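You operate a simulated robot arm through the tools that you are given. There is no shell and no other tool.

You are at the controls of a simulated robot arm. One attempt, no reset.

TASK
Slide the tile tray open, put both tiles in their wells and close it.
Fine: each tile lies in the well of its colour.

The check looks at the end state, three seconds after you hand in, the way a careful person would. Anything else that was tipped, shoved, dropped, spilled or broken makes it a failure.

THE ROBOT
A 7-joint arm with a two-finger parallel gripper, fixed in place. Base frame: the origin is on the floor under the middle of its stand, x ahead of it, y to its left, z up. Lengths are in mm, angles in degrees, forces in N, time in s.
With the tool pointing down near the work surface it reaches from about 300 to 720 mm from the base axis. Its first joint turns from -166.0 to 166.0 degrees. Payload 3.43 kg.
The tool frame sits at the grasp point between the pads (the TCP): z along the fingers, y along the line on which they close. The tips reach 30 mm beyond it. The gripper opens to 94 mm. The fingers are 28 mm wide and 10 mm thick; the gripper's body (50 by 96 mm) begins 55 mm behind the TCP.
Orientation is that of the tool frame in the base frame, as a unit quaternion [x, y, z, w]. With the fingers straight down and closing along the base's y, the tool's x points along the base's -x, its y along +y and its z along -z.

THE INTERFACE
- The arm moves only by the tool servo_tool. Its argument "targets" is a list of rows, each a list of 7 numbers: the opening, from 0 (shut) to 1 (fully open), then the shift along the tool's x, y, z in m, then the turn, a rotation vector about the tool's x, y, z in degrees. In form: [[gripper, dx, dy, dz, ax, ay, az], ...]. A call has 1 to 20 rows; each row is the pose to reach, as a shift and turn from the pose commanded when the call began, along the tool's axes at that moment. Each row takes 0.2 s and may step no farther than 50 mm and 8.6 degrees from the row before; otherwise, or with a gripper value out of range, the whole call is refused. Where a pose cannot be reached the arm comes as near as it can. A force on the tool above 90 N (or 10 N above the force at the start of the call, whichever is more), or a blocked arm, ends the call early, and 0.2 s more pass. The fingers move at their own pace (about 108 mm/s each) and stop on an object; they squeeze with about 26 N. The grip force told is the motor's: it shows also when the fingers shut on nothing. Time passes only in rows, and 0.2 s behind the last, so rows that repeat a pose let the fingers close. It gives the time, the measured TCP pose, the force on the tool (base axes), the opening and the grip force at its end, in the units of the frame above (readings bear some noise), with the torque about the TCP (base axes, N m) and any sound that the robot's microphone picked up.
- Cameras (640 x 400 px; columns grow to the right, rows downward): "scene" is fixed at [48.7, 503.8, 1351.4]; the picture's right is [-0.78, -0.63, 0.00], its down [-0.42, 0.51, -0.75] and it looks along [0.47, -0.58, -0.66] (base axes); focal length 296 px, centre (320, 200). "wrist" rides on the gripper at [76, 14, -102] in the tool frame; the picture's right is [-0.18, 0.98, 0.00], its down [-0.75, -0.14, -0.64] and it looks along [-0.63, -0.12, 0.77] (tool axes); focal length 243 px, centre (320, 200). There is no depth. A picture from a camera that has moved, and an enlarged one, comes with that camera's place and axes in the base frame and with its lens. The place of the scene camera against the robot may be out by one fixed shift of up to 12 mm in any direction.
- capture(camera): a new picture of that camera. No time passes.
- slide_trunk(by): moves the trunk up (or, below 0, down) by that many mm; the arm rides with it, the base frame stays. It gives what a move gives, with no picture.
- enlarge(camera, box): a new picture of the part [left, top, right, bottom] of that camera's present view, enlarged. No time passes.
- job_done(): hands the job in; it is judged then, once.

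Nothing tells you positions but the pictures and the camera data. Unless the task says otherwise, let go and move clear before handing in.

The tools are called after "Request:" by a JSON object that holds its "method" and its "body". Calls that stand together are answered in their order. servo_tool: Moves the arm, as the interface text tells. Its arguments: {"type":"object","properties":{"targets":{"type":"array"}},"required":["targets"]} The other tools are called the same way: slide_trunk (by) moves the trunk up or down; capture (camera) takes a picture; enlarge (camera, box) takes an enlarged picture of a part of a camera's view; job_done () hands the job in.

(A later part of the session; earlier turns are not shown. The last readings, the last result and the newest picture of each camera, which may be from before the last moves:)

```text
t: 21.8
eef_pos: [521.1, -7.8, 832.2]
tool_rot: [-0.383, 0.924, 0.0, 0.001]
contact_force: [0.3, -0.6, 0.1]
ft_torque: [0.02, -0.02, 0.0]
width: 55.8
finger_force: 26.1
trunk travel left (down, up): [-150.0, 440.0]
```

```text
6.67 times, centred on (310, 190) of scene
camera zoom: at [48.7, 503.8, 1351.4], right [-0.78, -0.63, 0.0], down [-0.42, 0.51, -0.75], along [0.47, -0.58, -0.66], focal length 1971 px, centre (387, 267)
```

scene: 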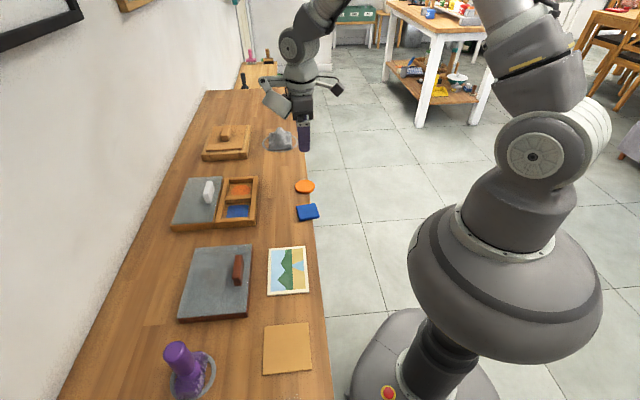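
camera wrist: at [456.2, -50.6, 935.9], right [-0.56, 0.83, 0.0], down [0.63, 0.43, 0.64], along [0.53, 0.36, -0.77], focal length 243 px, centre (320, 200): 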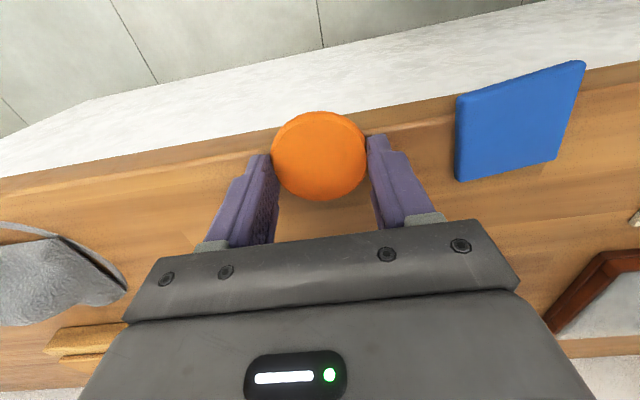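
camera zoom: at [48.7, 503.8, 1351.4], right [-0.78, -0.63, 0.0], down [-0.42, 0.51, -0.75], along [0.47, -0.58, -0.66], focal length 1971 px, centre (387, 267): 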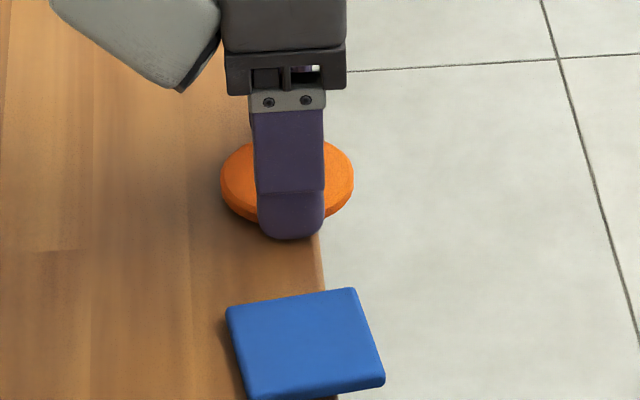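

The disc is held (55.8 mm). I lift it gently and check that it stays in the grip.

Request:
{"method": "servo_tool", "body": {"targets": [[0.4, 0, 0, -0.004, 0, 0, 0], [0.4, 0, 0, -0.012, 0, 0, 0], [0.4, 0, 0, -0.025, 0, 0, 0], [0.4, 0, 0, -0.045, 0, 0, 0], [0.4, 0, 0, -0.065, 0, 0, 0], [0.4, 0, 0, -0.08, 0, 0, 0], [0.4, 0, 0, -0.08, 0, 0, 0]]}}

Request:
{"method": "capture", "body": {"camera": "wrist"}}

Request:
{"method": "enlarge", "body": {"camera": "scene", "box": [270, 110, 350, 230]}}

```text
t: 23.4
eef_pos: [520.3, -8.0, 913.2]
tool_rot: [-0.383, 0.924, 0.001, -0.001]
contact_force: [0.2, 0.2, 0.0]
ft_torque: [-0.02, 0.0, 0.01]
width: 56.0
finger_force: 25.8
trunk travel left (down, up): [-150.0, 440.0]
```

```text
taken
camera wrist: at [456.6, -50.7, 1016.6], right [-0.56, 0.83, 0.0], down [0.63, 0.43, 0.64], along [0.53, 0.36, -0.77], focal length 243 px, centre (320, 200)
```

wrist: 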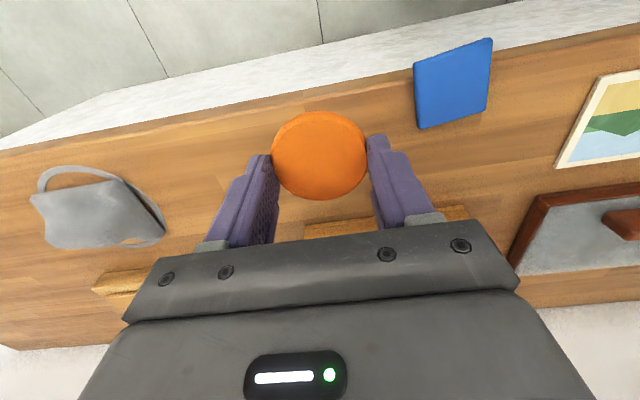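

```text
3.33 times, centred on (310, 170) of scene
camera zoom: at [48.7, 503.8, 1351.4], right [-0.78, -0.63, 0.0], down [-0.42, 0.51, -0.75], along [0.47, -0.58, -0.66], focal length 986 px, centre (353, 300)
```

zoom: 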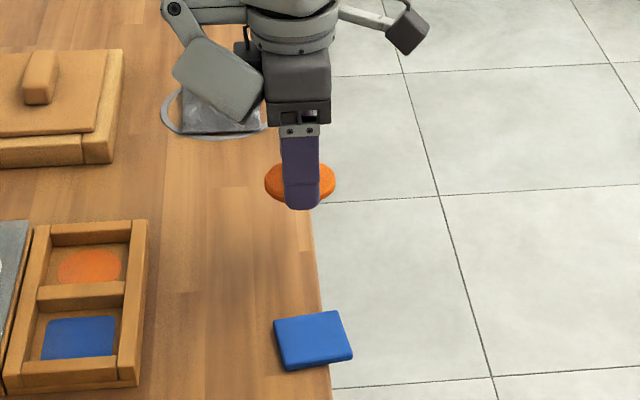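

The disc is held securely. I carry it at this height to above the orange well, around (652, 130), and then check alignment with both cameras.

Request:
{"method": "servo_tool", "body": {"targets": [[0.4, -0.02, 0, 0, 0, 0, 0], [0.4, -0.045, 0.001, 0, 0, 0, 0], [0.4, -0.07, 0.0015, 0, 0, 0, 0], [0.4, -0.095, 0.002, 0, 0, 0, 0], [0.4, -0.12, 0.0025, 0, 0, 0, 0], [0.4, -0.145, 0.003, 0, 0, 0, 0], [0.4, -0.17, 0.0035, 0, 0, 0, 0], [0.4, -0.185, 0.004, 0, 0, 0, 0], [0.4, -0.191, 0.0043, 0, 0, 0, 0], [0.4, -0.191, 0.0043, 0, 0, 0, 0]]}}

Request:
{"method": "capture", "body": {"camera": "wrist"}}

Request:
{"method": "enlarge", "body": {"camera": "scene", "box": [180, 110, 290, 230]}}

```text
t: 25.6
eef_pos: [651.8, 130.0, 912.1]
tool_rot: [-0.383, 0.924, 0.0, 0.0]
contact_force: [0.2, -0.4, -0.4]
ft_torque: [0.01, -0.02, 0.01]
width: 56.0
finger_force: 25.9
trunk travel left (down, up): [-150.0, 440.0]
```

```text
taken
camera wrist: at [588.1, 87.1, 1015.9], right [-0.56, 0.83, 0.0], down [0.63, 0.43, 0.64], along [0.53, 0.36, -0.77], focal length 243 px, centre (320, 200)
```

wrist: 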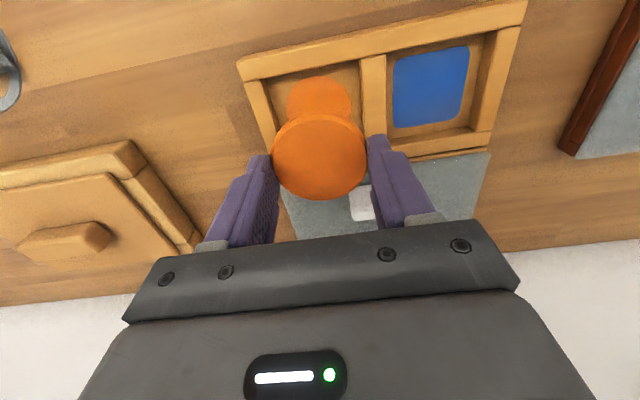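

```text
3.33 times, centred on (235, 170) of scene
camera zoom: at [48.7, 503.8, 1351.4], right [-0.78, -0.63, 0.0], down [-0.42, 0.51, -0.75], along [0.47, -0.58, -0.66], focal length 986 px, centre (603, 300)
```

zoom: 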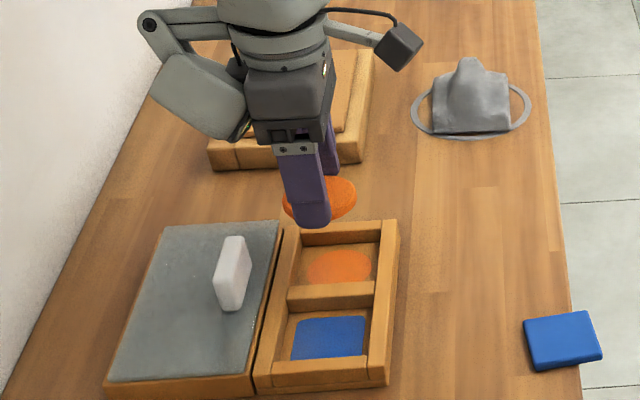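

Request:
{"method": "enlarge", "body": {"camera": "wrist", "box": [225, 0, 535, 190]}}

Request:
{"method": "enlarge", "body": {"camera": "scene", "box": [215, 150, 275, 210]}}

```text
2.06 times, centred on (380, 95) of wrist
camera zoom: at [588.1, 87.1, 1015.9], right [-0.56, 0.83, 0.0], down [0.63, 0.43, 0.64], along [0.53, 0.36, -0.77], focal length 501 px, centre (196, 417)
```

zoom: 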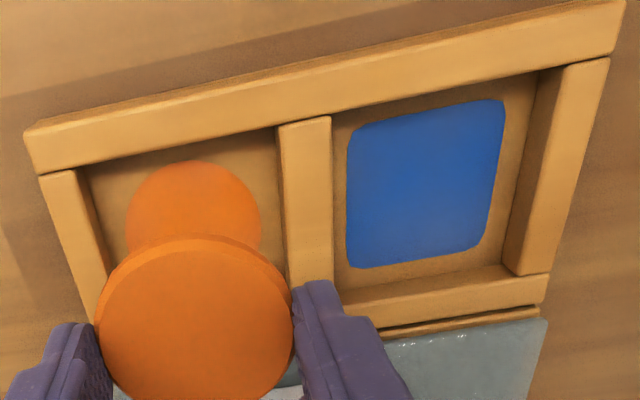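

```text
6.67 times, centred on (245, 180) of scene
camera zoom: at [48.7, 503.8, 1351.4], right [-0.78, -0.63, 0.0], down [-0.42, 0.51, -0.75], along [0.47, -0.58, -0.66], focal length 1971 px, centre (820, 333)
```

zoom: 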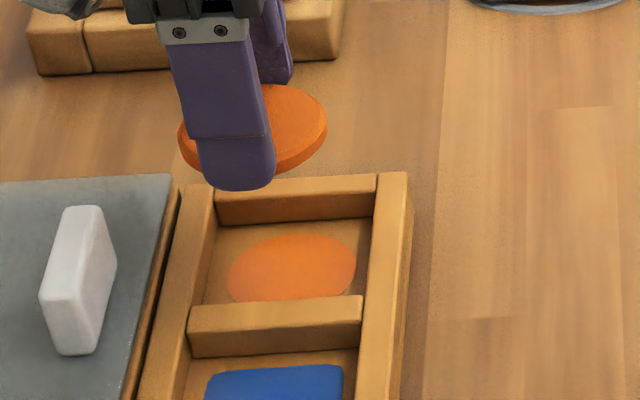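

The rim of the tray is at about z 825 and each compartment is about 70 mm square, so the 76 mm outer span of the fingers cannot enter; I will let the disc go with the tips just above the rim. I shift 2.5 mm toward the front and lower to there.

Request:
{"method": "servo_tool", "body": {"targets": [[0.4, 0.0025, 0, 0.01, 0, 0, 0], [0.4, 0.0025, 0, 0.025, 0, 0, 0], [0.4, 0.0025, 0, 0.037, 0, 0, 0], [0.4, 0.0025, 0, 0.045, 0, 0, 0], [0.4, 0.0025, 0, 0.049, 0, 0, 0], [0.4, 0.0025, 0, 0.049, 0, 0, 0]]}}

Request:
{"method": "capture", "body": {"camera": "wrist"}}

Request:
{"method": "enlarge", "body": {"camera": "scene", "box": [205, 150, 275, 220]}}

```text
t: 27.0
eef_pos: [650.3, 127.3, 863.4]
tool_rot: [-0.383, 0.924, -0.001, 0.001]
contact_force: [-0.2, -1.0, -0.1]
ft_torque: [0.0, -0.02, 0.01]
width: 56.1
finger_force: 25.9
trunk travel left (down, up): [-150.0, 440.0]
```

```text
taken
camera wrist: at [586.3, 85.2, 966.5], right [-0.56, 0.83, 0.0], down [0.63, 0.43, 0.64], along [0.53, 0.36, -0.77], focal length 243 px, centre (320, 200)
```

wrist: 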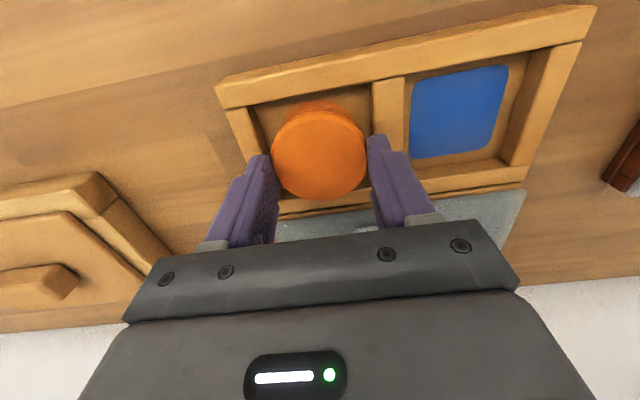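

```text
5.71 times, centred on (240, 185) of scene
camera zoom: at [48.7, 503.8, 1351.4], right [-0.78, -0.63, 0.0], down [-0.42, 0.51, -0.75], along [0.47, -0.58, -0.66], focal length 1690 px, centre (777, 286)
```

zoom: 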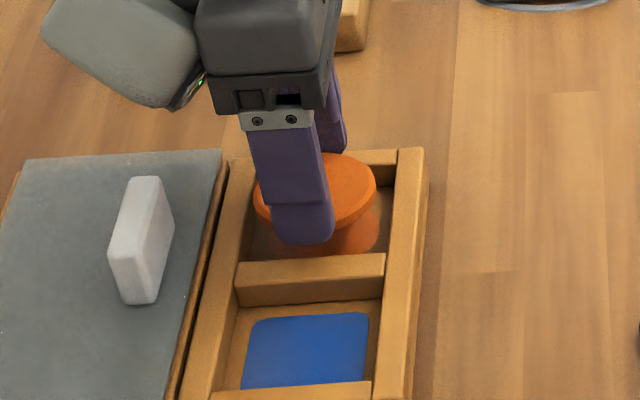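

Request:
{"method": "enlarge", "body": {"camera": "wrist", "box": [205, 60, 445, 230]}}

```text
2.35 times, centred on (325, 145) of wrist
camera zoom: at [586.3, 85.2, 966.5], right [-0.56, 0.83, 0.0], down [0.63, 0.43, 0.64], along [0.53, 0.36, -0.77], focal length 571 px, centre (308, 329)
```

zoom: 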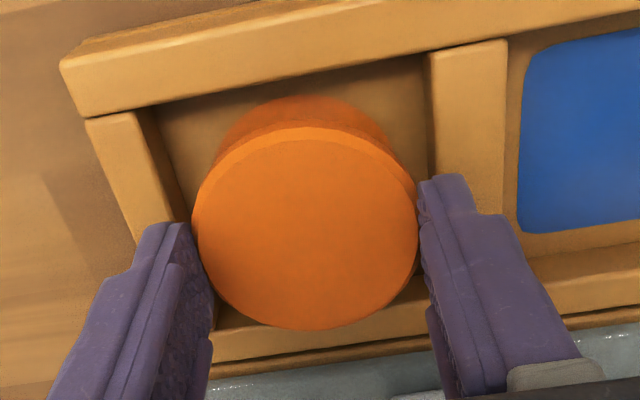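

The disc is well over the orange patch with clearance all round. I lower 3 mm more while watching the force, before releasing.

Request:
{"method": "servo_tool", "body": {"targets": [[0.4, 0, 0.0005, 0.001, 0, 0, 0], [0.4, 0, 0.0005, 0.002, 0, 0, 0], [0.4, 0, 0.0005, 0.003, 0, 0, 0]]}}

```text
t: 27.8
eef_pos: [649.6, 128.4, 859.7]
tool_rot: [-0.383, 0.924, 0.0, 0.0]
contact_force: [0.3, 0.2, 0.4]
ft_torque: [0.03, -0.01, 0.0]
width: 56.1
finger_force: 26.1
trunk travel left (down, up): [-150.0, 440.0]
```

Request:
{"method": "servo_tool", "body": {"targets": [[0.4, 0, 0, 0.001, 0, 0, 0], [0.4, 0, 0, 0.0015, 0, 0, 0]]}}

```text
t: 28.4
eef_pos: [649.3, 128.9, 859.4]
tool_rot: [-0.383, 0.924, 0.0, 0.0]
contact_force: [0.5, 0.1, -0.1]
ft_torque: [0.0, -0.02, 0.0]
width: 55.8
finger_force: 26.2
trunk travel left (down, up): [-150.0, 440.0]
```

No contact yet, tips about 3 mm above the rim. I open the fingers to let the disc drop into its well, then rise.

Request:
{"method": "servo_tool", "body": {"targets": [[0.75, 0, 0, 0, 0, 0, 0], [0.75, 0, 0, 0, 0, 0, 0], [0.75, 0, 0, 0, 0, 0, 0]]}}

Request:
{"method": "enlarge", "body": {"camera": "wrist", "box": [205, 60, 445, 230]}}

Request:
{"method": "enlarge", "body": {"camera": "scene", "box": [205, 150, 275, 220]}}

```text
t: 29.2
eef_pos: [650.2, 128.6, 858.5]
tool_rot: [-0.383, 0.924, 0.0, -0.001]
contact_force: [0.5, -0.6, -0.1]
ft_torque: [-0.01, 0.0, 0.03]
width: 70.3
finger_force: 0.0
trunk travel left (down, up): [-150.0, 440.0]
```

```text
2.35 times, centred on (325, 145) of wrist
camera zoom: at [586.0, 85.8, 962.6], right [-0.56, 0.83, 0.0], down [0.63, 0.43, 0.64], along [0.53, 0.36, -0.77], focal length 571 px, centre (308, 329)
```

zoom: 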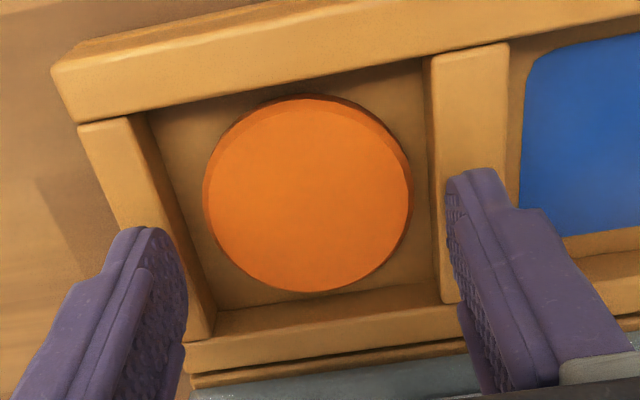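

```text
5.71 times, centred on (240, 185) of scene
camera zoom: at [48.7, 503.8, 1351.4], right [-0.78, -0.63, 0.0], down [-0.42, 0.51, -0.75], along [0.47, -0.58, -0.66], focal length 1690 px, centre (777, 286)
```

zoom: 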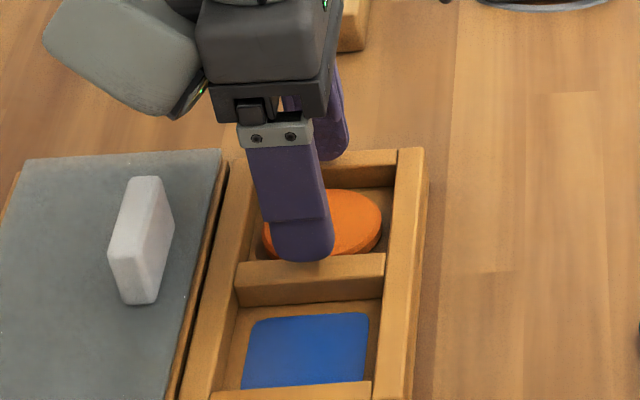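

The orange disc lies flat in its well. Now I rise and go to the blue square at about (443.4, 70.5), turning 7.4° to match its sides.

Request:
{"method": "servo_tool", "body": {"targets": [[0.75, 0, 0, -0.015, 0, 0, 0], [0.8, 0, 0, -0.035, 0, 0, 0], [0.85, 0, 0, -0.053, 0, 0, 0], [0.85, 0.025, 0.014, -0.06, 0, 0, -1], [0.85, 0.055, 0.031, -0.06, 0, 0, -2.2], [0.85, 0.085, 0.048, -0.06, 0, 0, -3.4], [0.85, 0.115, 0.065, -0.06, 0, 0, -4.6], [0.85, 0.145, 0.082, -0.06, 0, 0, -5.8], [0.85, 0.17, 0.096, -0.06, 0, 0, -6.8], [0.85, 0.187, 0.105, -0.06, 0, 0, -7.4], [0.85, 0.187, 0.105, -0.06, 0, 0, -7.4]]}}

Request:
{"method": "capture", "body": {"camera": "wrist"}}

Request:
{"method": "capture", "body": {"camera": "scene"}}

```text
t: 31.6
eef_pos: [443.9, 71.9, 919.3]
tool_rot: [-0.442, 0.897, 0.0, 0.0]
contact_force: [-0.3, -0.4, -0.6]
ft_torque: [0.04, -0.02, -0.01]
width: 79.8
finger_force: 0.2
trunk travel left (down, up): [-150.0, 440.0]
```

```text
taken
camera wrist: at [385.7, 20.2, 1023.0], right [-0.67, 0.75, 0.0], down [0.57, 0.51, 0.64], along [0.48, 0.43, -0.77], focal length 243 px, centre (320, 200)
```

wrist: 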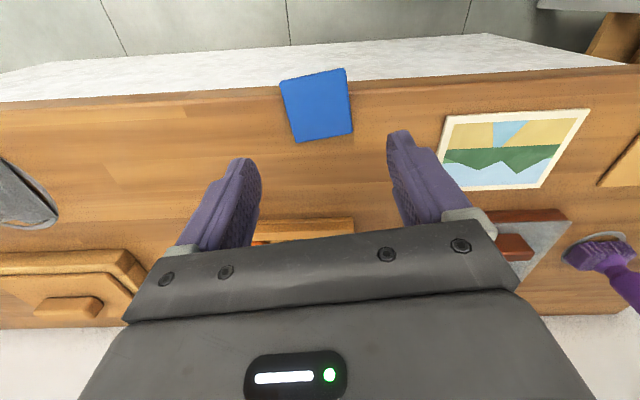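

```text
taken
```

scene: 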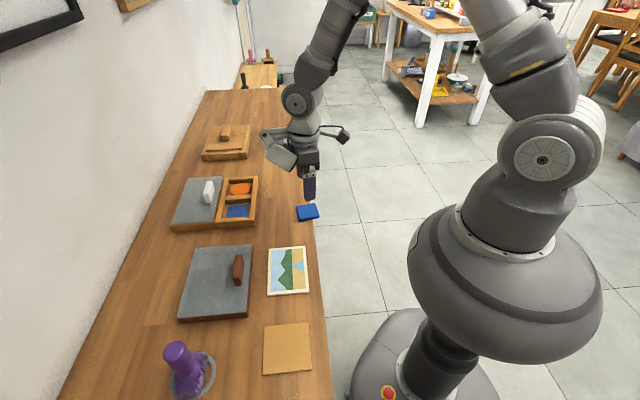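

Request:
{"method": "enlarge", "body": {"camera": "wrist", "box": [260, 50, 380, 160]}}

Request:
{"method": "enlarge", "body": {"camera": "scene", "box": [215, 165, 275, 230]}}

```text
3.64 times, centred on (320, 105) of wrist
camera zoom: at [385.7, 20.2, 1023.0], right [-0.67, 0.75, 0.0], down [0.57, 0.51, 0.64], along [0.48, 0.43, -0.77], focal length 882 px, centre (320, 546)
```

zoom: 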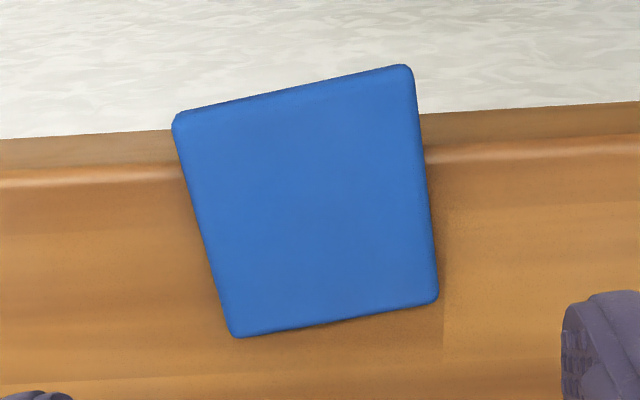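

```text
6.15 times, centred on (245, 198) of scene
camera zoom: at [48.7, 503.8, 1351.4], right [-0.78, -0.63, 0.0], down [-0.42, 0.51, -0.75], along [0.47, -0.58, -0.66], focal length 1820 px, centre (782, 215)
```

zoom: 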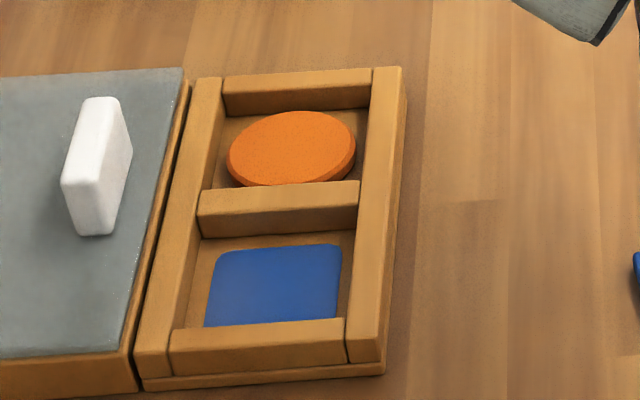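

The blue square's centre is confirmed at (443.4, 70.4), sides at 53°. I lower around it to just above the bench.

Request:
{"method": "servo_tool", "body": {"targets": [[0.85, 0, 0, 0.03, 0, 0, -0.4], [0.85, 0, 0, 0.055, 0, 0, -0.4], [0.82, 0, 0, 0.07, 0, 0, -0.4], [0.8, 0, 0, 0.078, 0, 0, -0.4], [0.8, 0, 0, 0.082, 0, 0, -0.4], [0.8, 0, 0, 0.082, 0, 0, -0.4]]}}

Request:
{"method": "capture", "body": {"camera": "wrist"}}

Request:
{"method": "enlarge", "body": {"camera": "scene", "box": [270, 170, 340, 240]}}

```text
t: 33.0
eef_pos: [444.0, 69.9, 836.5]
tool_rot: [-0.445, 0.896, 0.0, 0.0]
contact_force: [0.0, 0.1, 0.7]
ft_torque: [0.02, 0.0, 0.0]
width: 75.5
finger_force: 0.0
trunk travel left (down, up): [-150.0, 440.0]
```

```text
taken
camera wrist: at [386.5, 20.1, 940.9], right [-0.67, 0.74, 0.0], down [0.57, 0.51, 0.64], along [0.48, 0.43, -0.77], focal length 243 px, centre (320, 200)
```

wrist: 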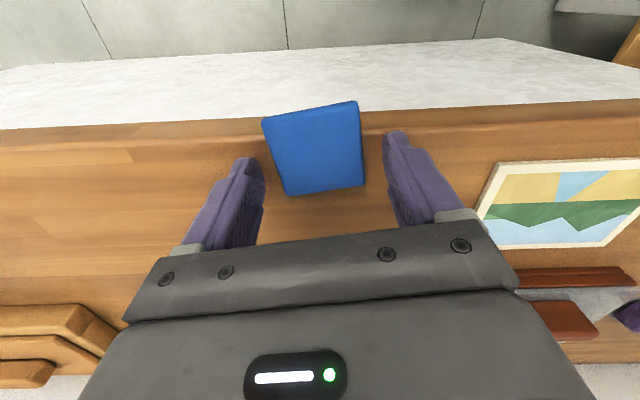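

```text
5.71 times, centred on (305, 205) of scene
camera zoom: at [48.7, 503.8, 1351.4], right [-0.78, -0.63, 0.0], down [-0.42, 0.51, -0.75], along [0.47, -0.58, -0.66], focal length 1690 px, centre (406, 171)
```

zoom: 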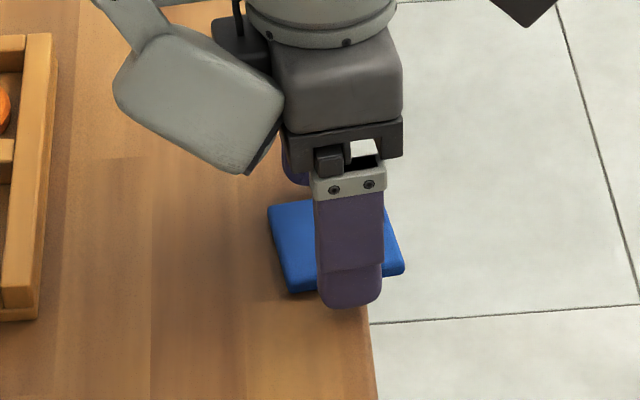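

Request:
{"method": "servo_tool", "body": {"targets": [[0.8, 0, 0, 0.002, 0, 0, 0], [0.8, 0, 0, 0.004, 0, 0, 0], [0.8, 0, 0, 0.004, 0, 0, 0]]}}

```text
t: 33.8
eef_pos: [443.5, 70.6, 832.5]
tool_rot: [-0.445, 0.896, 0.0, 0.0]
contact_force: [0.4, 0.4, 0.9]
ft_torque: [0.03, 0.01, -0.01]
width: 75.3
finger_force: 0.1
trunk travel left (down, up): [-150.0, 440.0]
```

The tips are about 2 mm above the bench with no contact. I close on the blue tile.

Request:
{"method": "servo_tool", "body": {"targets": [[0.72, 0, 0, 0, 0, 0, 0], [0.63, 0, 0, 0, 0, 0, 0], [0.55, 0, 0, 0, 0, 0, 0], [0.4, 0, 0, 0, 0, 0, 0], [0.4, 0, 0, 0, 0, 0, 0], [0.4, 0, 0, 0, 0, 0, 0]]}}

Request:
{"method": "capture", "body": {"camera": "wrist"}}

Request:
{"method": "enlarge", "body": {"camera": "scene", "box": [270, 170, 340, 240]}}

```text
t: 35.2
eef_pos: [443.3, 70.1, 832.4]
tool_rot: [-0.444, 0.896, 0.0, 0.0]
contact_force: [0.3, 0.4, 0.4]
ft_torque: [-0.03, -0.02, 0.0]
width: 54.5
finger_force: 25.9
trunk travel left (down, up): [-150.0, 440.0]
```

```text
taken
camera wrist: at [386.3, 19.9, 936.9], right [-0.67, 0.74, 0.0], down [0.57, 0.51, 0.64], along [0.48, 0.43, -0.77], focal length 243 px, centre (320, 200)
```

wrist: 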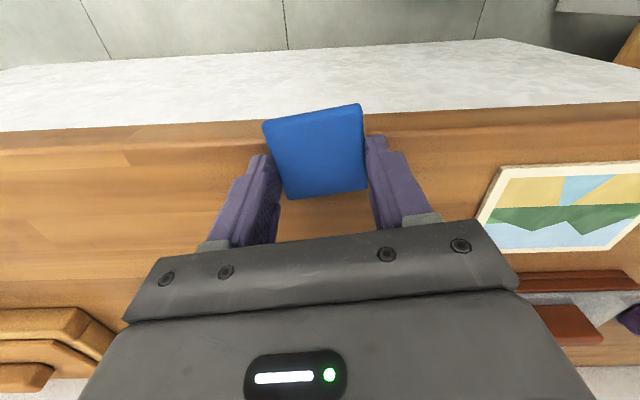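

```text
5.71 times, centred on (305, 205) of scene
camera zoom: at [48.7, 503.8, 1351.4], right [-0.78, -0.63, 0.0], down [-0.42, 0.51, -0.75], along [0.47, -0.58, -0.66], focal length 1690 px, centre (406, 171)
```

zoom: 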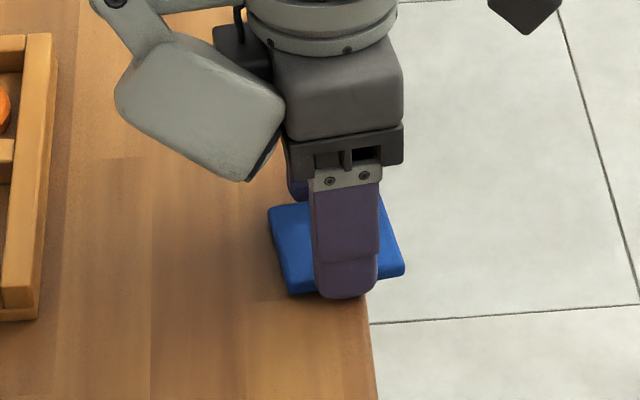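

The tile is held (54.5 mm). I lift it and verify.

Request:
{"method": "servo_tool", "body": {"targets": [[0.4, 0, 0, -0.004, 0, 0, 0], [0.4, 0, 0, -0.012, 0, 0, 0], [0.4, 0, 0, -0.025, 0, 0, 0], [0.4, 0, 0, -0.045, 0, 0, 0], [0.4, 0, 0, -0.065, 0, 0, 0], [0.4, 0, 0, -0.08, 0, 0, 0], [0.4, 0, 0, -0.08, 0, 0, 0]]}}

Request:
{"method": "capture", "body": {"camera": "wrist"}}

```text
t: 36.8
eef_pos: [442.8, 70.4, 912.7]
tool_rot: [-0.445, 0.896, 0.0, -0.001]
contact_force: [-0.2, -0.2, -0.7]
ft_torque: [0.0, 0.0, -0.01]
width: 54.7
finger_force: 26.0
trunk travel left (down, up): [-150.0, 440.0]
```

```text
taken
camera wrist: at [386.4, 19.6, 1016.5], right [-0.67, 0.74, 0.0], down [0.57, 0.51, 0.64], along [0.48, 0.43, -0.77], focal length 243 px, centre (320, 200)
```

wrist: 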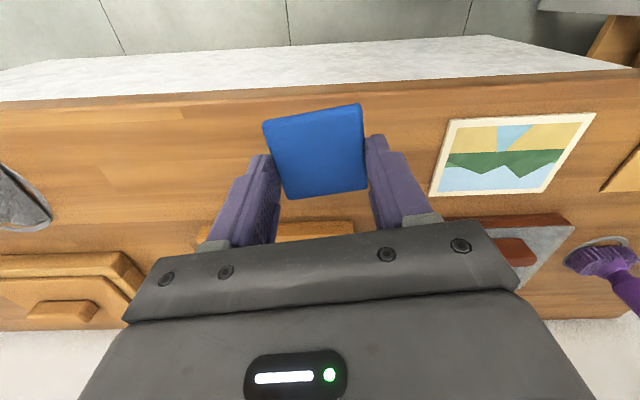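

The blue tile is lifted and steady. I carry it above the blue well at about (585.5, 192), turning back 7.6° so it lines up with the tray.

Request:
{"method": "servo_tool", "body": {"targets": [[0.4, -0.018, -0.004, 0, 0, 0, 0.8], [0.4, -0.043, -0.0093, 0, 0, 0, 1.8], [0.4, -0.068, -0.0147, 0, 0, 0, 2.8], [0.4, -0.093, -0.02, 0, 0, 0, 3.9], [0.4, -0.118, -0.0254, 0, 0, 0, 4.9], [0.4, -0.143, -0.0308, 0, 0, 0, 5.9], [0.4, -0.165, -0.0356, 0, 0, 0, 6.9], [0.4, -0.178, -0.0384, 0, 0, 0, 7.4], [0.4, -0.183, -0.0394, 0, 0, 0, 7.6], [0.4, -0.183, -0.0394, 0, 0, 0, 7.6]]}}

Request:
{"method": "capture", "body": {"camera": "wrist"}}

Request:
{"method": "enlarge", "body": {"camera": "scene", "box": [205, 150, 275, 230]}}

```text
t: 39.0
eef_pos: [585.1, 192.1, 912.1]
tool_rot: [-0.385, 0.923, 0.0, -0.001]
contact_force: [-0.2, 0.7, 0.5]
ft_torque: [-0.01, -0.02, 0.02]
width: 54.2
finger_force: 25.7
trunk travel left (down, up): [-150.0, 440.0]
```

```text
taken
camera wrist: at [521.9, 149.6, 1016.7], right [-0.57, 0.82, 0.0], down [0.63, 0.44, 0.64], along [0.53, 0.36, -0.77], focal length 243 px, centre (320, 200)
```

wrist: 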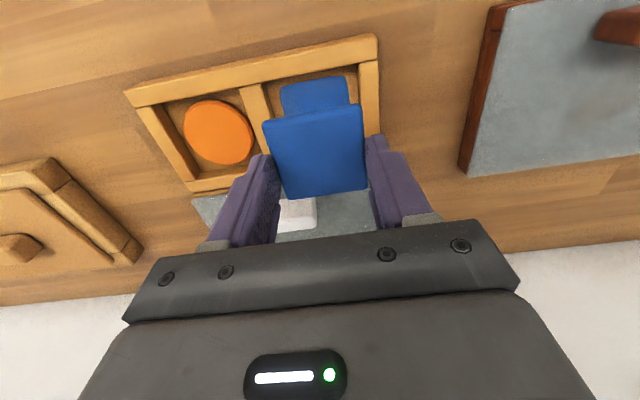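

```text
5.00 times, centred on (240, 190) of scene
camera zoom: at [48.7, 503.8, 1351.4], right [-0.78, -0.63, 0.0], down [-0.42, 0.51, -0.75], along [0.47, -0.58, -0.66], focal length 1478 px, centre (720, 250)
```

zoom: 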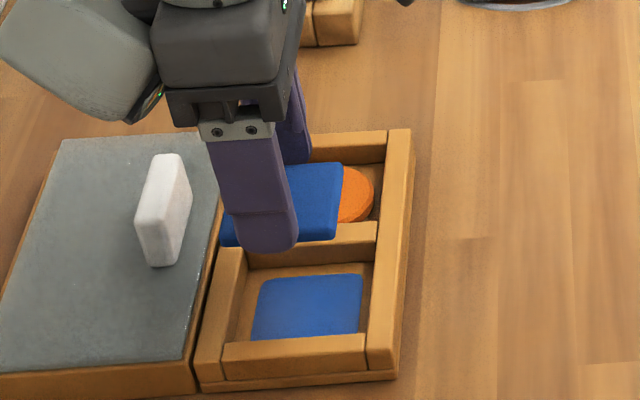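

Request:
{"method": "enlarge", "body": {"camera": "wrist", "box": [120, 20, 400, 220]}}

```text
2.00 times, centred on (260, 120) of wrist
camera zoom: at [521.9, 149.6, 1016.7], right [-0.57, 0.82, 0.0], down [0.63, 0.44, 0.64], along [0.53, 0.36, -0.77], focal length 485 px, centre (440, 360)
```

zoom: 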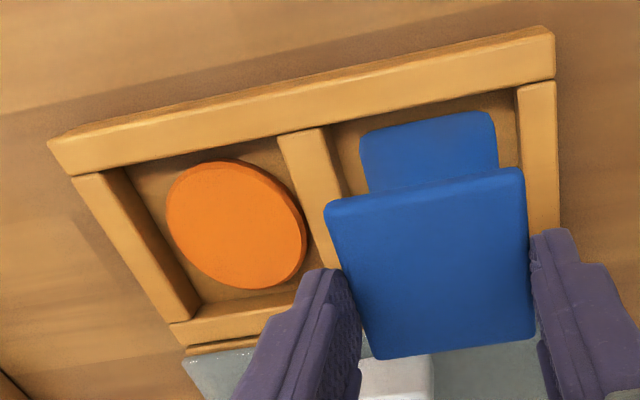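

Alignment looks right within about 2 mm; I nudge 2 mm toward the back and lower the tile to just above the rim.

Request:
{"method": "servo_tool", "body": {"targets": [[0.4, -0.002, 0, 0.01, 0, 0, 0], [0.4, -0.002, 0, 0.025, 0, 0, 0], [0.4, -0.002, 0, 0.037, 0, 0, 0], [0.4, -0.002, 0, 0.045, 0, 0, 0], [0.4, -0.002, 0, 0.049, 0, 0, 0], [0.4, -0.002, 0, 0.049, 0, 0, 0]]}}

Request:
{"method": "enlarge", "body": {"camera": "wrist", "box": [120, 40, 440, 240]}}

Request:
{"method": "enlarge", "body": {"camera": "scene", "box": [205, 150, 275, 230]}}

```text
t: 40.4
eef_pos: [587.0, 194.0, 863.9]
tool_rot: [-0.384, 0.923, 0.0, 0.001]
contact_force: [-0.4, 0.9, -0.2]
ft_torque: [-0.03, 0.01, 0.01]
width: 54.4
finger_force: 25.6
trunk travel left (down, up): [-150.0, 440.0]
```

```text
2.00 times, centred on (280, 140) of wrist
camera zoom: at [523.4, 151.3, 967.3], right [-0.57, 0.82, 0.0], down [0.63, 0.44, 0.64], along [0.53, 0.36, -0.77], focal length 485 px, centre (400, 320)
```

zoom: 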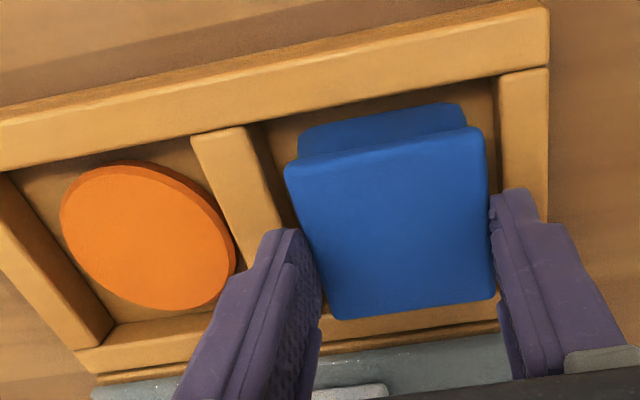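

```text
5.00 times, centred on (240, 190) of scene
camera zoom: at [48.7, 503.8, 1351.4], right [-0.78, -0.63, 0.0], down [-0.42, 0.51, -0.75], along [0.47, -0.58, -0.66], focal length 1478 px, centre (720, 250)
```

zoom: 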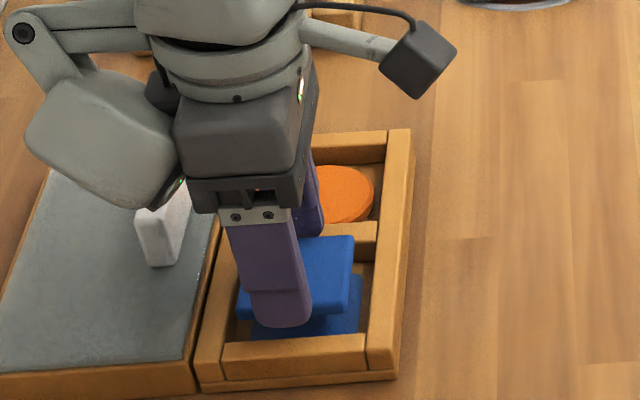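

Request:
{"method": "servo_tool", "body": {"targets": [[0.4, 0, 0, 0.001, 0, 0, 0], [0.4, 0, 0, 0.002, 0, 0, 0], [0.4, 0, 0, 0.003, 0, 0, 0], [0.4, 0, 0, 0.004, 0, 0, 0], [0.4, 0, 0, 0.0045, 0, 0, 0]]}}

```text
t: 41.6
eef_pos: [586.9, 194.7, 858.2]
tool_rot: [-0.385, 0.923, 0.001, 0.0]
contact_force: [0.6, 0.5, 0.1]
ft_torque: [-0.01, -0.01, -0.03]
width: 54.5
finger_force: 26.0
trunk travel left (down, up): [-150.0, 440.0]
```

The tile is over its patch just above the rim, no contact. I release it.

Request:
{"method": "servo_tool", "body": {"targets": [[0.75, 0, 0, 0, 0, 0, 0], [0.75, 0, 0, 0, 0, 0, 0], [0.75, 0, 0, 0, 0, 0, 0]]}}

Request:
{"method": "enlarge", "body": {"camera": "wrist", "box": [120, 40, 440, 240]}}

Request:
{"method": "enlarge", "body": {"camera": "scene", "box": [205, 150, 275, 230]}}

```text
t: 42.4
eef_pos: [588.9, 193.5, 858.9]
tool_rot: [-0.384, 0.923, 0.0, 0.001]
contact_force: [0.0, -0.8, 0.3]
ft_torque: [-0.01, -0.01, 0.04]
width: 70.6
finger_force: 0.1
trunk travel left (down, up): [-150.0, 440.0]
```

```text
2.00 times, centred on (280, 140) of wrist
camera zoom: at [523.5, 151.3, 963.0], right [-0.57, 0.82, 0.0], down [0.63, 0.44, 0.64], along [0.53, 0.36, -0.77], focal length 485 px, centre (400, 320)
```

zoom: 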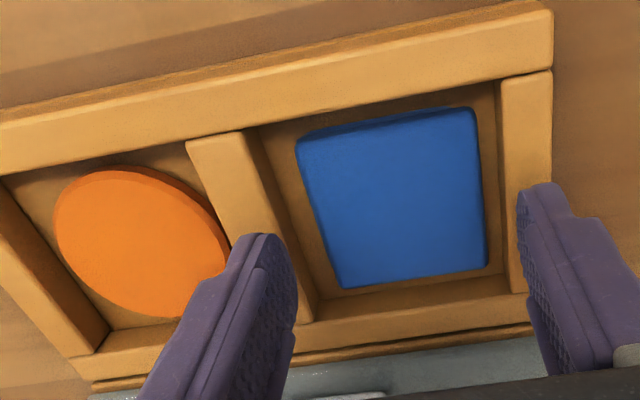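

```text
5.00 times, centred on (240, 190) of scene
camera zoom: at [48.7, 503.8, 1351.4], right [-0.78, -0.63, 0.0], down [-0.42, 0.51, -0.75], along [0.47, -0.58, -0.66], focal length 1478 px, centre (720, 250)
```

zoom: 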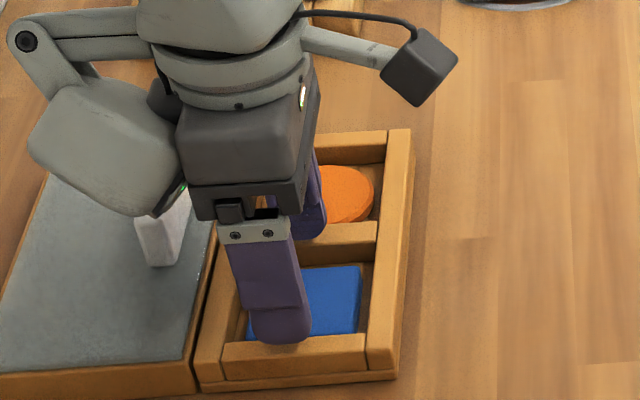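

Both tiles lie flat in their wells. Now I rise, turn back so the fingers close front-to-back and go above the lid handle at about (669, 208).

Request:
{"method": "servo_tool", "body": {"targets": [[0.75, 0, 0, -0.02, 0, 0, 0], [0.7, 0, 0, -0.055, 0, 0, 0], [0.6, 0, 0, -0.095, 0, 0, 0], [0.6, 0, 0, -0.13, 0, 0, 0], [0.6, -0.006, -0.0044, -0.13, 0, 0, 8.2], [0.6, -0.012, -0.0088, -0.13, 0, 0, 16.4], [0.6, -0.018, -0.0132, -0.13, 0, 0, 24.6], [0.6, -0.025, -0.0176, -0.13, 0, 0, 32.8], [0.6, -0.031, -0.022, -0.13, 0, 0, 41.0], [0.6, -0.037, -0.0264, -0.13, 0, 0, 49.2], [0.6, -0.043, -0.0308, -0.13, 0, 0, 57.4], [0.6, -0.049, -0.0352, -0.13, 0, 0, 65.6], [0.6, -0.055, -0.0396, -0.13, 0, 0, 73.8], [0.6, -0.062, -0.044, -0.13, 0, 0, 82.0], [0.6, -0.068, -0.0484, -0.13, 0, 0, 90.2], [0.6, -0.068, -0.0484, -0.13, 0, 0, 90.2]]}}

Request:
{"method": "capture", "body": {"camera": "wrist"}}

Request:
{"method": "enlarge", "body": {"camera": "scene", "box": [165, 120, 325, 240]}}

```text
t: 45.8
eef_pos: [669.5, 208.0, 989.5]
tool_rot: [0.383, 0.924, 0.0, 0.0]
contact_force: [0.4, 0.1, 0.0]
ft_torque: [-0.04, 0.01, 0.0]
width: 56.4
finger_force: 0.2
trunk travel left (down, up): [-150.0, 440.0]
```

```text
taken
camera wrist: at [626.5, 273.1, 1093.3], right [0.83, 0.56, 0.0], down [0.43, -0.63, 0.64], along [0.36, -0.53, -0.77], focal length 243 px, centre (320, 200)
```

wrist: 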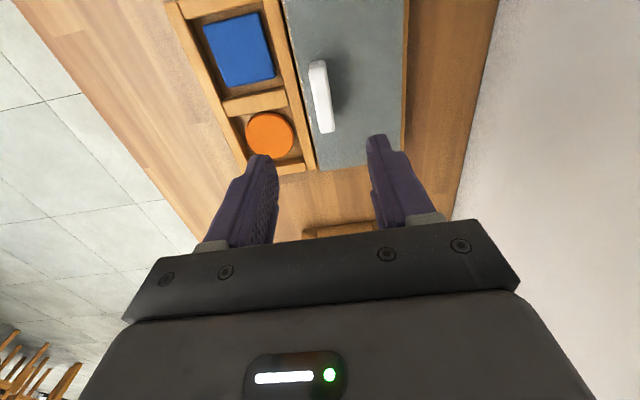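

```text
3.33 times, centred on (245, 180) of scene
camera zoom: at [48.7, 503.8, 1351.4], right [-0.78, -0.63, 0.0], down [-0.42, 0.51, -0.75], along [0.47, -0.58, -0.66], focal length 986 px, centre (570, 267)
```

zoom: 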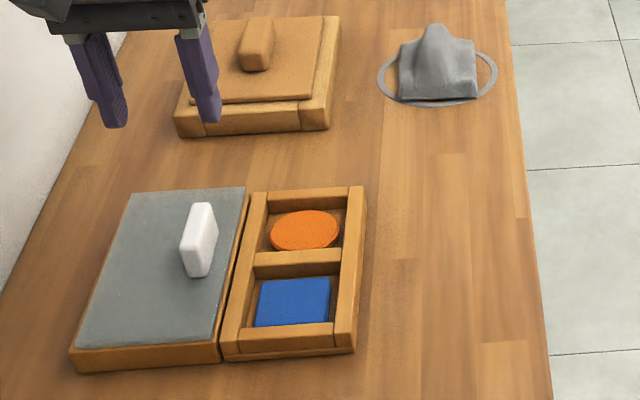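

Everything stands as I left it, with both tiles in place. Before closing I check the heights of deck and rim, so I look closely at the lid's front edge and at the handle's shape.

Request:
{"method": "enlarge", "body": {"camera": "wrist", "box": [250, 0, 420, 180]}}

Request:
{"method": "enlarge", "body": {"camera": "scene", "box": [170, 195, 250, 240]}}

Request:
{"method": "enlarge", "body": {"camera": "scene", "box": [195, 170, 235, 210]}}

```text
2.22 times, centred on (335, 90) of wrist
camera zoom: at [626.5, 273.1, 1093.3], right [0.83, 0.56, 0.0], down [0.43, -0.63, 0.64], along [0.36, -0.53, -0.77], focal length 539 px, centre (287, 444)
```

zoom: 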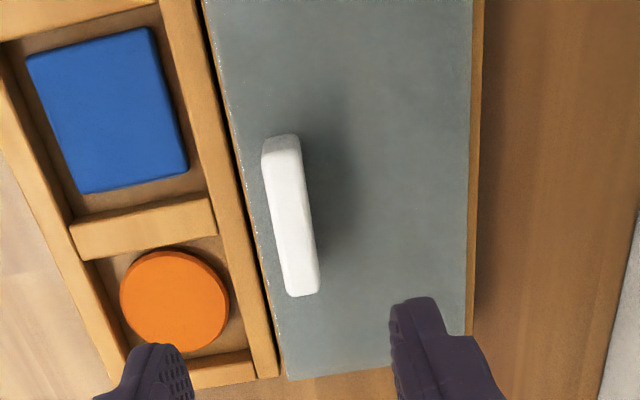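

```text
8.00 times, centred on (210, 218) of scene
camera zoom: at [48.7, 503.8, 1351.4], right [-0.78, -0.63, 0.0], down [-0.42, 0.51, -0.75], along [0.47, -0.58, -0.66], focal length 2366 px, centre (1200, 60)
```

zoom: 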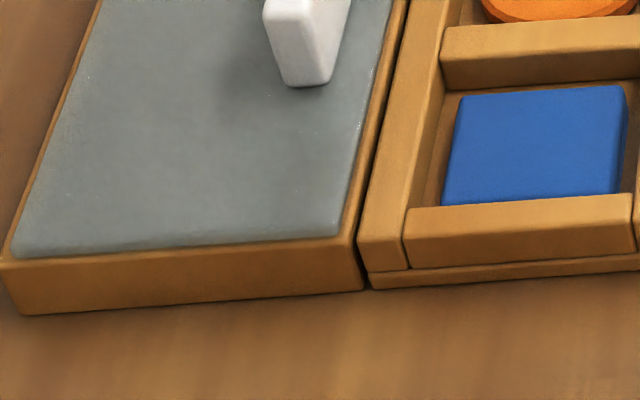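

```text
10.00 times, centred on (215, 190) of scene
camera zoom: at [48.7, 503.8, 1351.4], right [-0.78, -0.63, 0.0], down [-0.42, 0.51, -0.75], along [0.47, -0.58, -0.66], focal length 2957 px, centre (1370, 300)
```

zoom: 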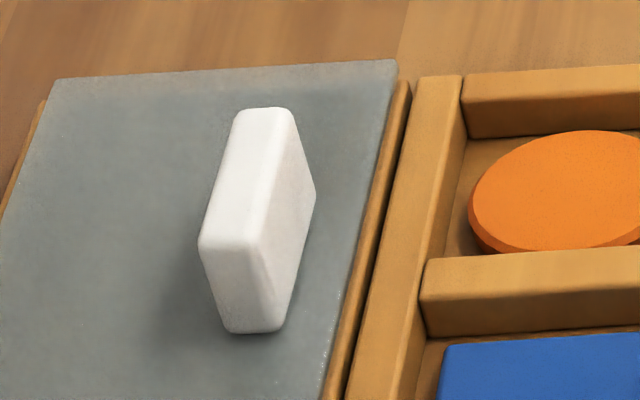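

Request:
{"method": "enlarge", "body": {"camera": "scene", "box": [200, 215, 230, 235]}}

Request:
{"method": "enlarge", "body": {"camera": "scene", "box": [215, 170, 245, 195]}}

Request:
{"method": "enlarge", "body": {"camera": "wrist", "box": [270, 100, 350, 180]}}

```text
16.00 times, centred on (215, 225) of scene
camera zoom: at [48.7, 503.8, 1351.4], right [-0.78, -0.63, 0.0], down [-0.42, 0.51, -0.75], along [0.47, -0.58, -0.66], focal length 4731 px, centre (2000, -200)
```

zoom: 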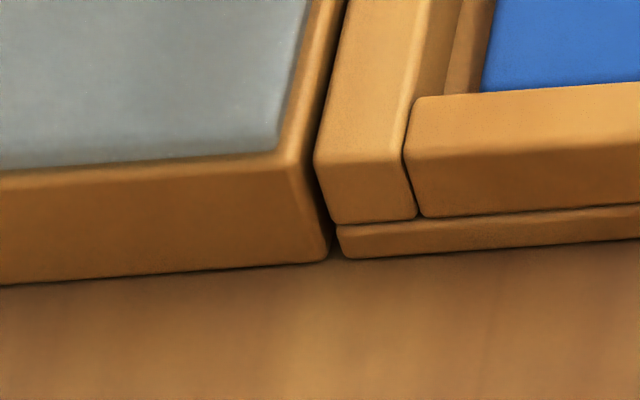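

```text
16.00 times, centred on (230, 182) of scene
camera zoom: at [48.7, 503.8, 1351.4], right [-0.78, -0.63, 0.0], down [-0.42, 0.51, -0.75], along [0.47, -0.58, -0.66], focal length 4731 px, centre (1760, 480)
```

zoom: 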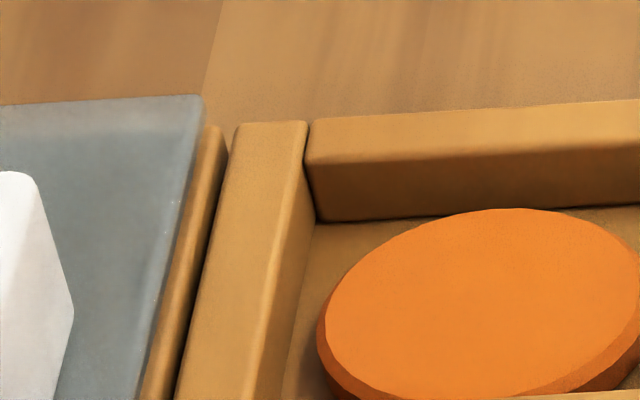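

```text
5.00 times, centred on (310, 140) of wrist
camera zoom: at [626.5, 273.1, 1093.3], right [0.83, 0.56, 0.0], down [0.43, -0.63, 0.64], along [0.36, -0.53, -0.77], focal length 1213 px, centre (370, 500)
```

zoom: 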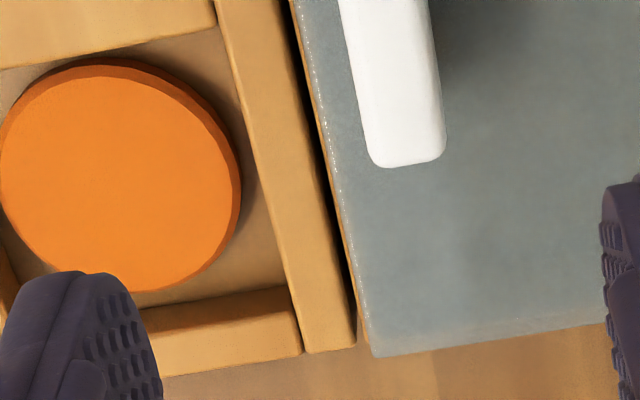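

The deck and the tray rim are flush, and the lid's front edge sits 2–4 mm behind the tray, square enough. I lower onto the handle again.

Request:
{"method": "servo_tool", "body": {"targets": [[0.5, 0, 0, 0.035, 0, 0, 0], [0.5, 0, 0, 0.07, 0, 0, 0], [0.5, 0, 0, 0.095, 0, 0, 0], [0.5, 0, 0, 0.11, 0, 0, 0], [0.5, 0, 0, 0.119, 0, 0, 0], [0.5, 0, 0, 0.119, 0, 0, 0]]}}

Request:
{"method": "capture", "body": {"camera": "wrist"}}

Request:
{"method": "enlarge", "body": {"camera": "scene", "box": [165, 140, 265, 215]}}

```text
t: 47.2
eef_pos: [669.6, 208.6, 870.0]
tool_rot: [0.383, 0.924, 0.0, 0.0]
contact_force: [0.4, 0.7, 0.5]
ft_torque: [0.01, -0.03, 0.01]
width: 46.8
finger_force: 0.1
trunk travel left (down, up): [-150.0, 440.0]
```

```text
taken
camera wrist: at [626.1, 273.4, 974.0], right [0.83, 0.56, 0.0], down [0.43, -0.63, 0.64], along [0.36, -0.53, -0.77], focal length 243 px, centre (320, 200)
```

wrist: 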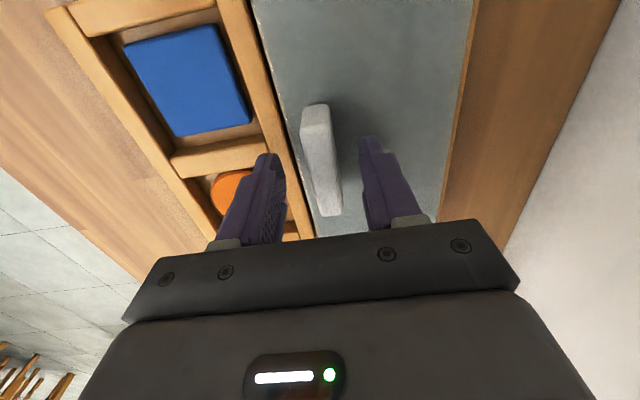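

```text
5.33 times, centred on (215, 178) of scene
camera zoom: at [48.7, 503.8, 1351.4], right [-0.78, -0.63, 0.0], down [-0.42, 0.51, -0.75], along [0.47, -0.58, -0.66], focal length 1577 px, centre (880, 320)
```

zoom: 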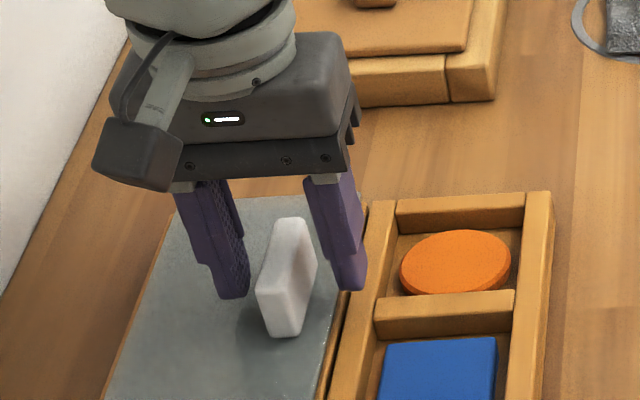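

The handle is between the fingers. I close on it with a lighter command this time.

Request:
{"method": "servo_tool", "body": {"targets": [[0.35, 0, 0, 0, 0, 0, 0], [0.22, 0, 0, 0, 0, 0, 0], [0.12, 0, 0, 0, 0, 0, 0], [0.12, 0, 0, 0, 0, 0, 0], [0.12, 0, 0, 0, 0, 0, 0]]}}

Request:
{"method": "capture", "body": {"camera": "wrist"}}

```text
t: 48.4
eef_pos: [669.9, 208.2, 869.2]
tool_rot: [0.383, 0.924, 0.0, 0.001]
contact_force: [0.3, -0.3, -0.6]
ft_torque: [-0.02, -0.02, -0.03]
width: 15.4
finger_force: 45.4
trunk travel left (down, up): [-150.0, 440.0]
```

```text
taken
camera wrist: at [626.0, 273.4, 974.1], right [0.83, 0.56, 0.0], down [0.43, -0.63, 0.64], along [0.36, -0.53, -0.77], focal length 243 px, centre (320, 200)
```

wrist: 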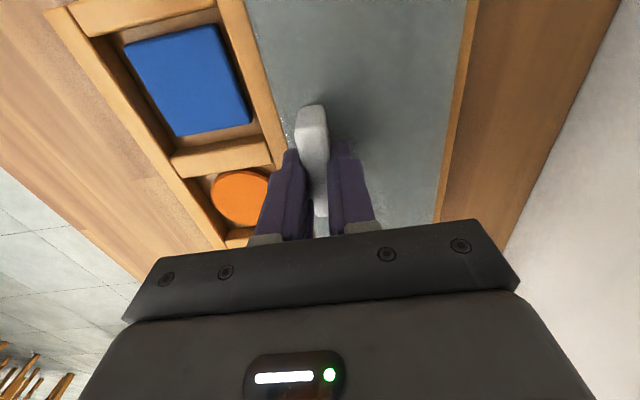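

The handle is gripped at 15.4 mm with no residual force. I slide the lid forward over the tray, first 20 mm.

Request:
{"method": "servo_tool", "body": {"targets": [[0.12, 0, -0.002, 0, 0, 0, 0], [0.12, 0, -0.006, 0, 0, 0, 0], [0.12, 0, -0.011, 0, 0, 0, 0], [0.12, 0, -0.016, 0, 0, 0, 0], [0.12, 0, -0.021, 0, 0, 0, 0]]}}

Request:
{"method": "capture", "body": {"camera": "wrist"}}

Request:
{"method": "enlarge", "body": {"camera": "scene", "box": [165, 140, 265, 240]}}

```text
t: 49.6
eef_pos: [654.7, 192.2, 870.6]
tool_rot: [0.382, 0.924, 0.0, -0.001]
contact_force: [0.8, -0.5, -0.5]
ft_torque: [-0.07, -0.05, 0.01]
width: 15.1
finger_force: 44.8
trunk travel left (down, up): [-150.0, 440.0]
```

```text
taken
camera wrist: at [611.0, 258.4, 974.1], right [0.83, 0.56, 0.0], down [0.43, -0.63, 0.64], along [0.36, -0.53, -0.77], focal length 243 px, centre (320, 200)
```

wrist: 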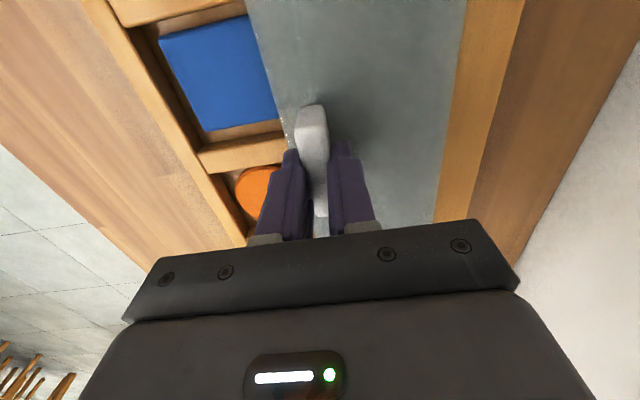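

```text
4.00 times, centred on (215, 190) of scene
camera zoom: at [48.7, 503.8, 1351.4], right [-0.78, -0.63, 0.0], down [-0.42, 0.51, -0.75], along [0.47, -0.58, -0.66], focal length 1183 px, centre (740, 240)
```

zoom: 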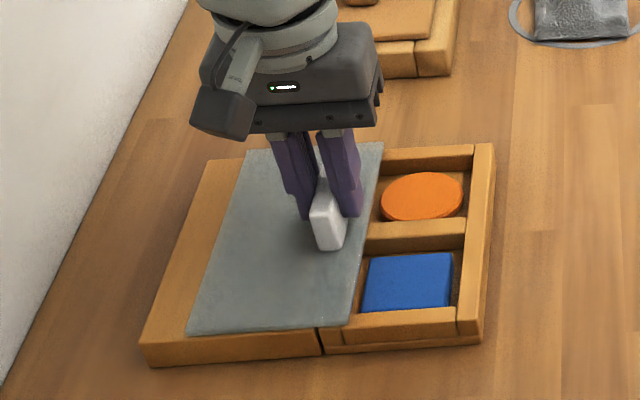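

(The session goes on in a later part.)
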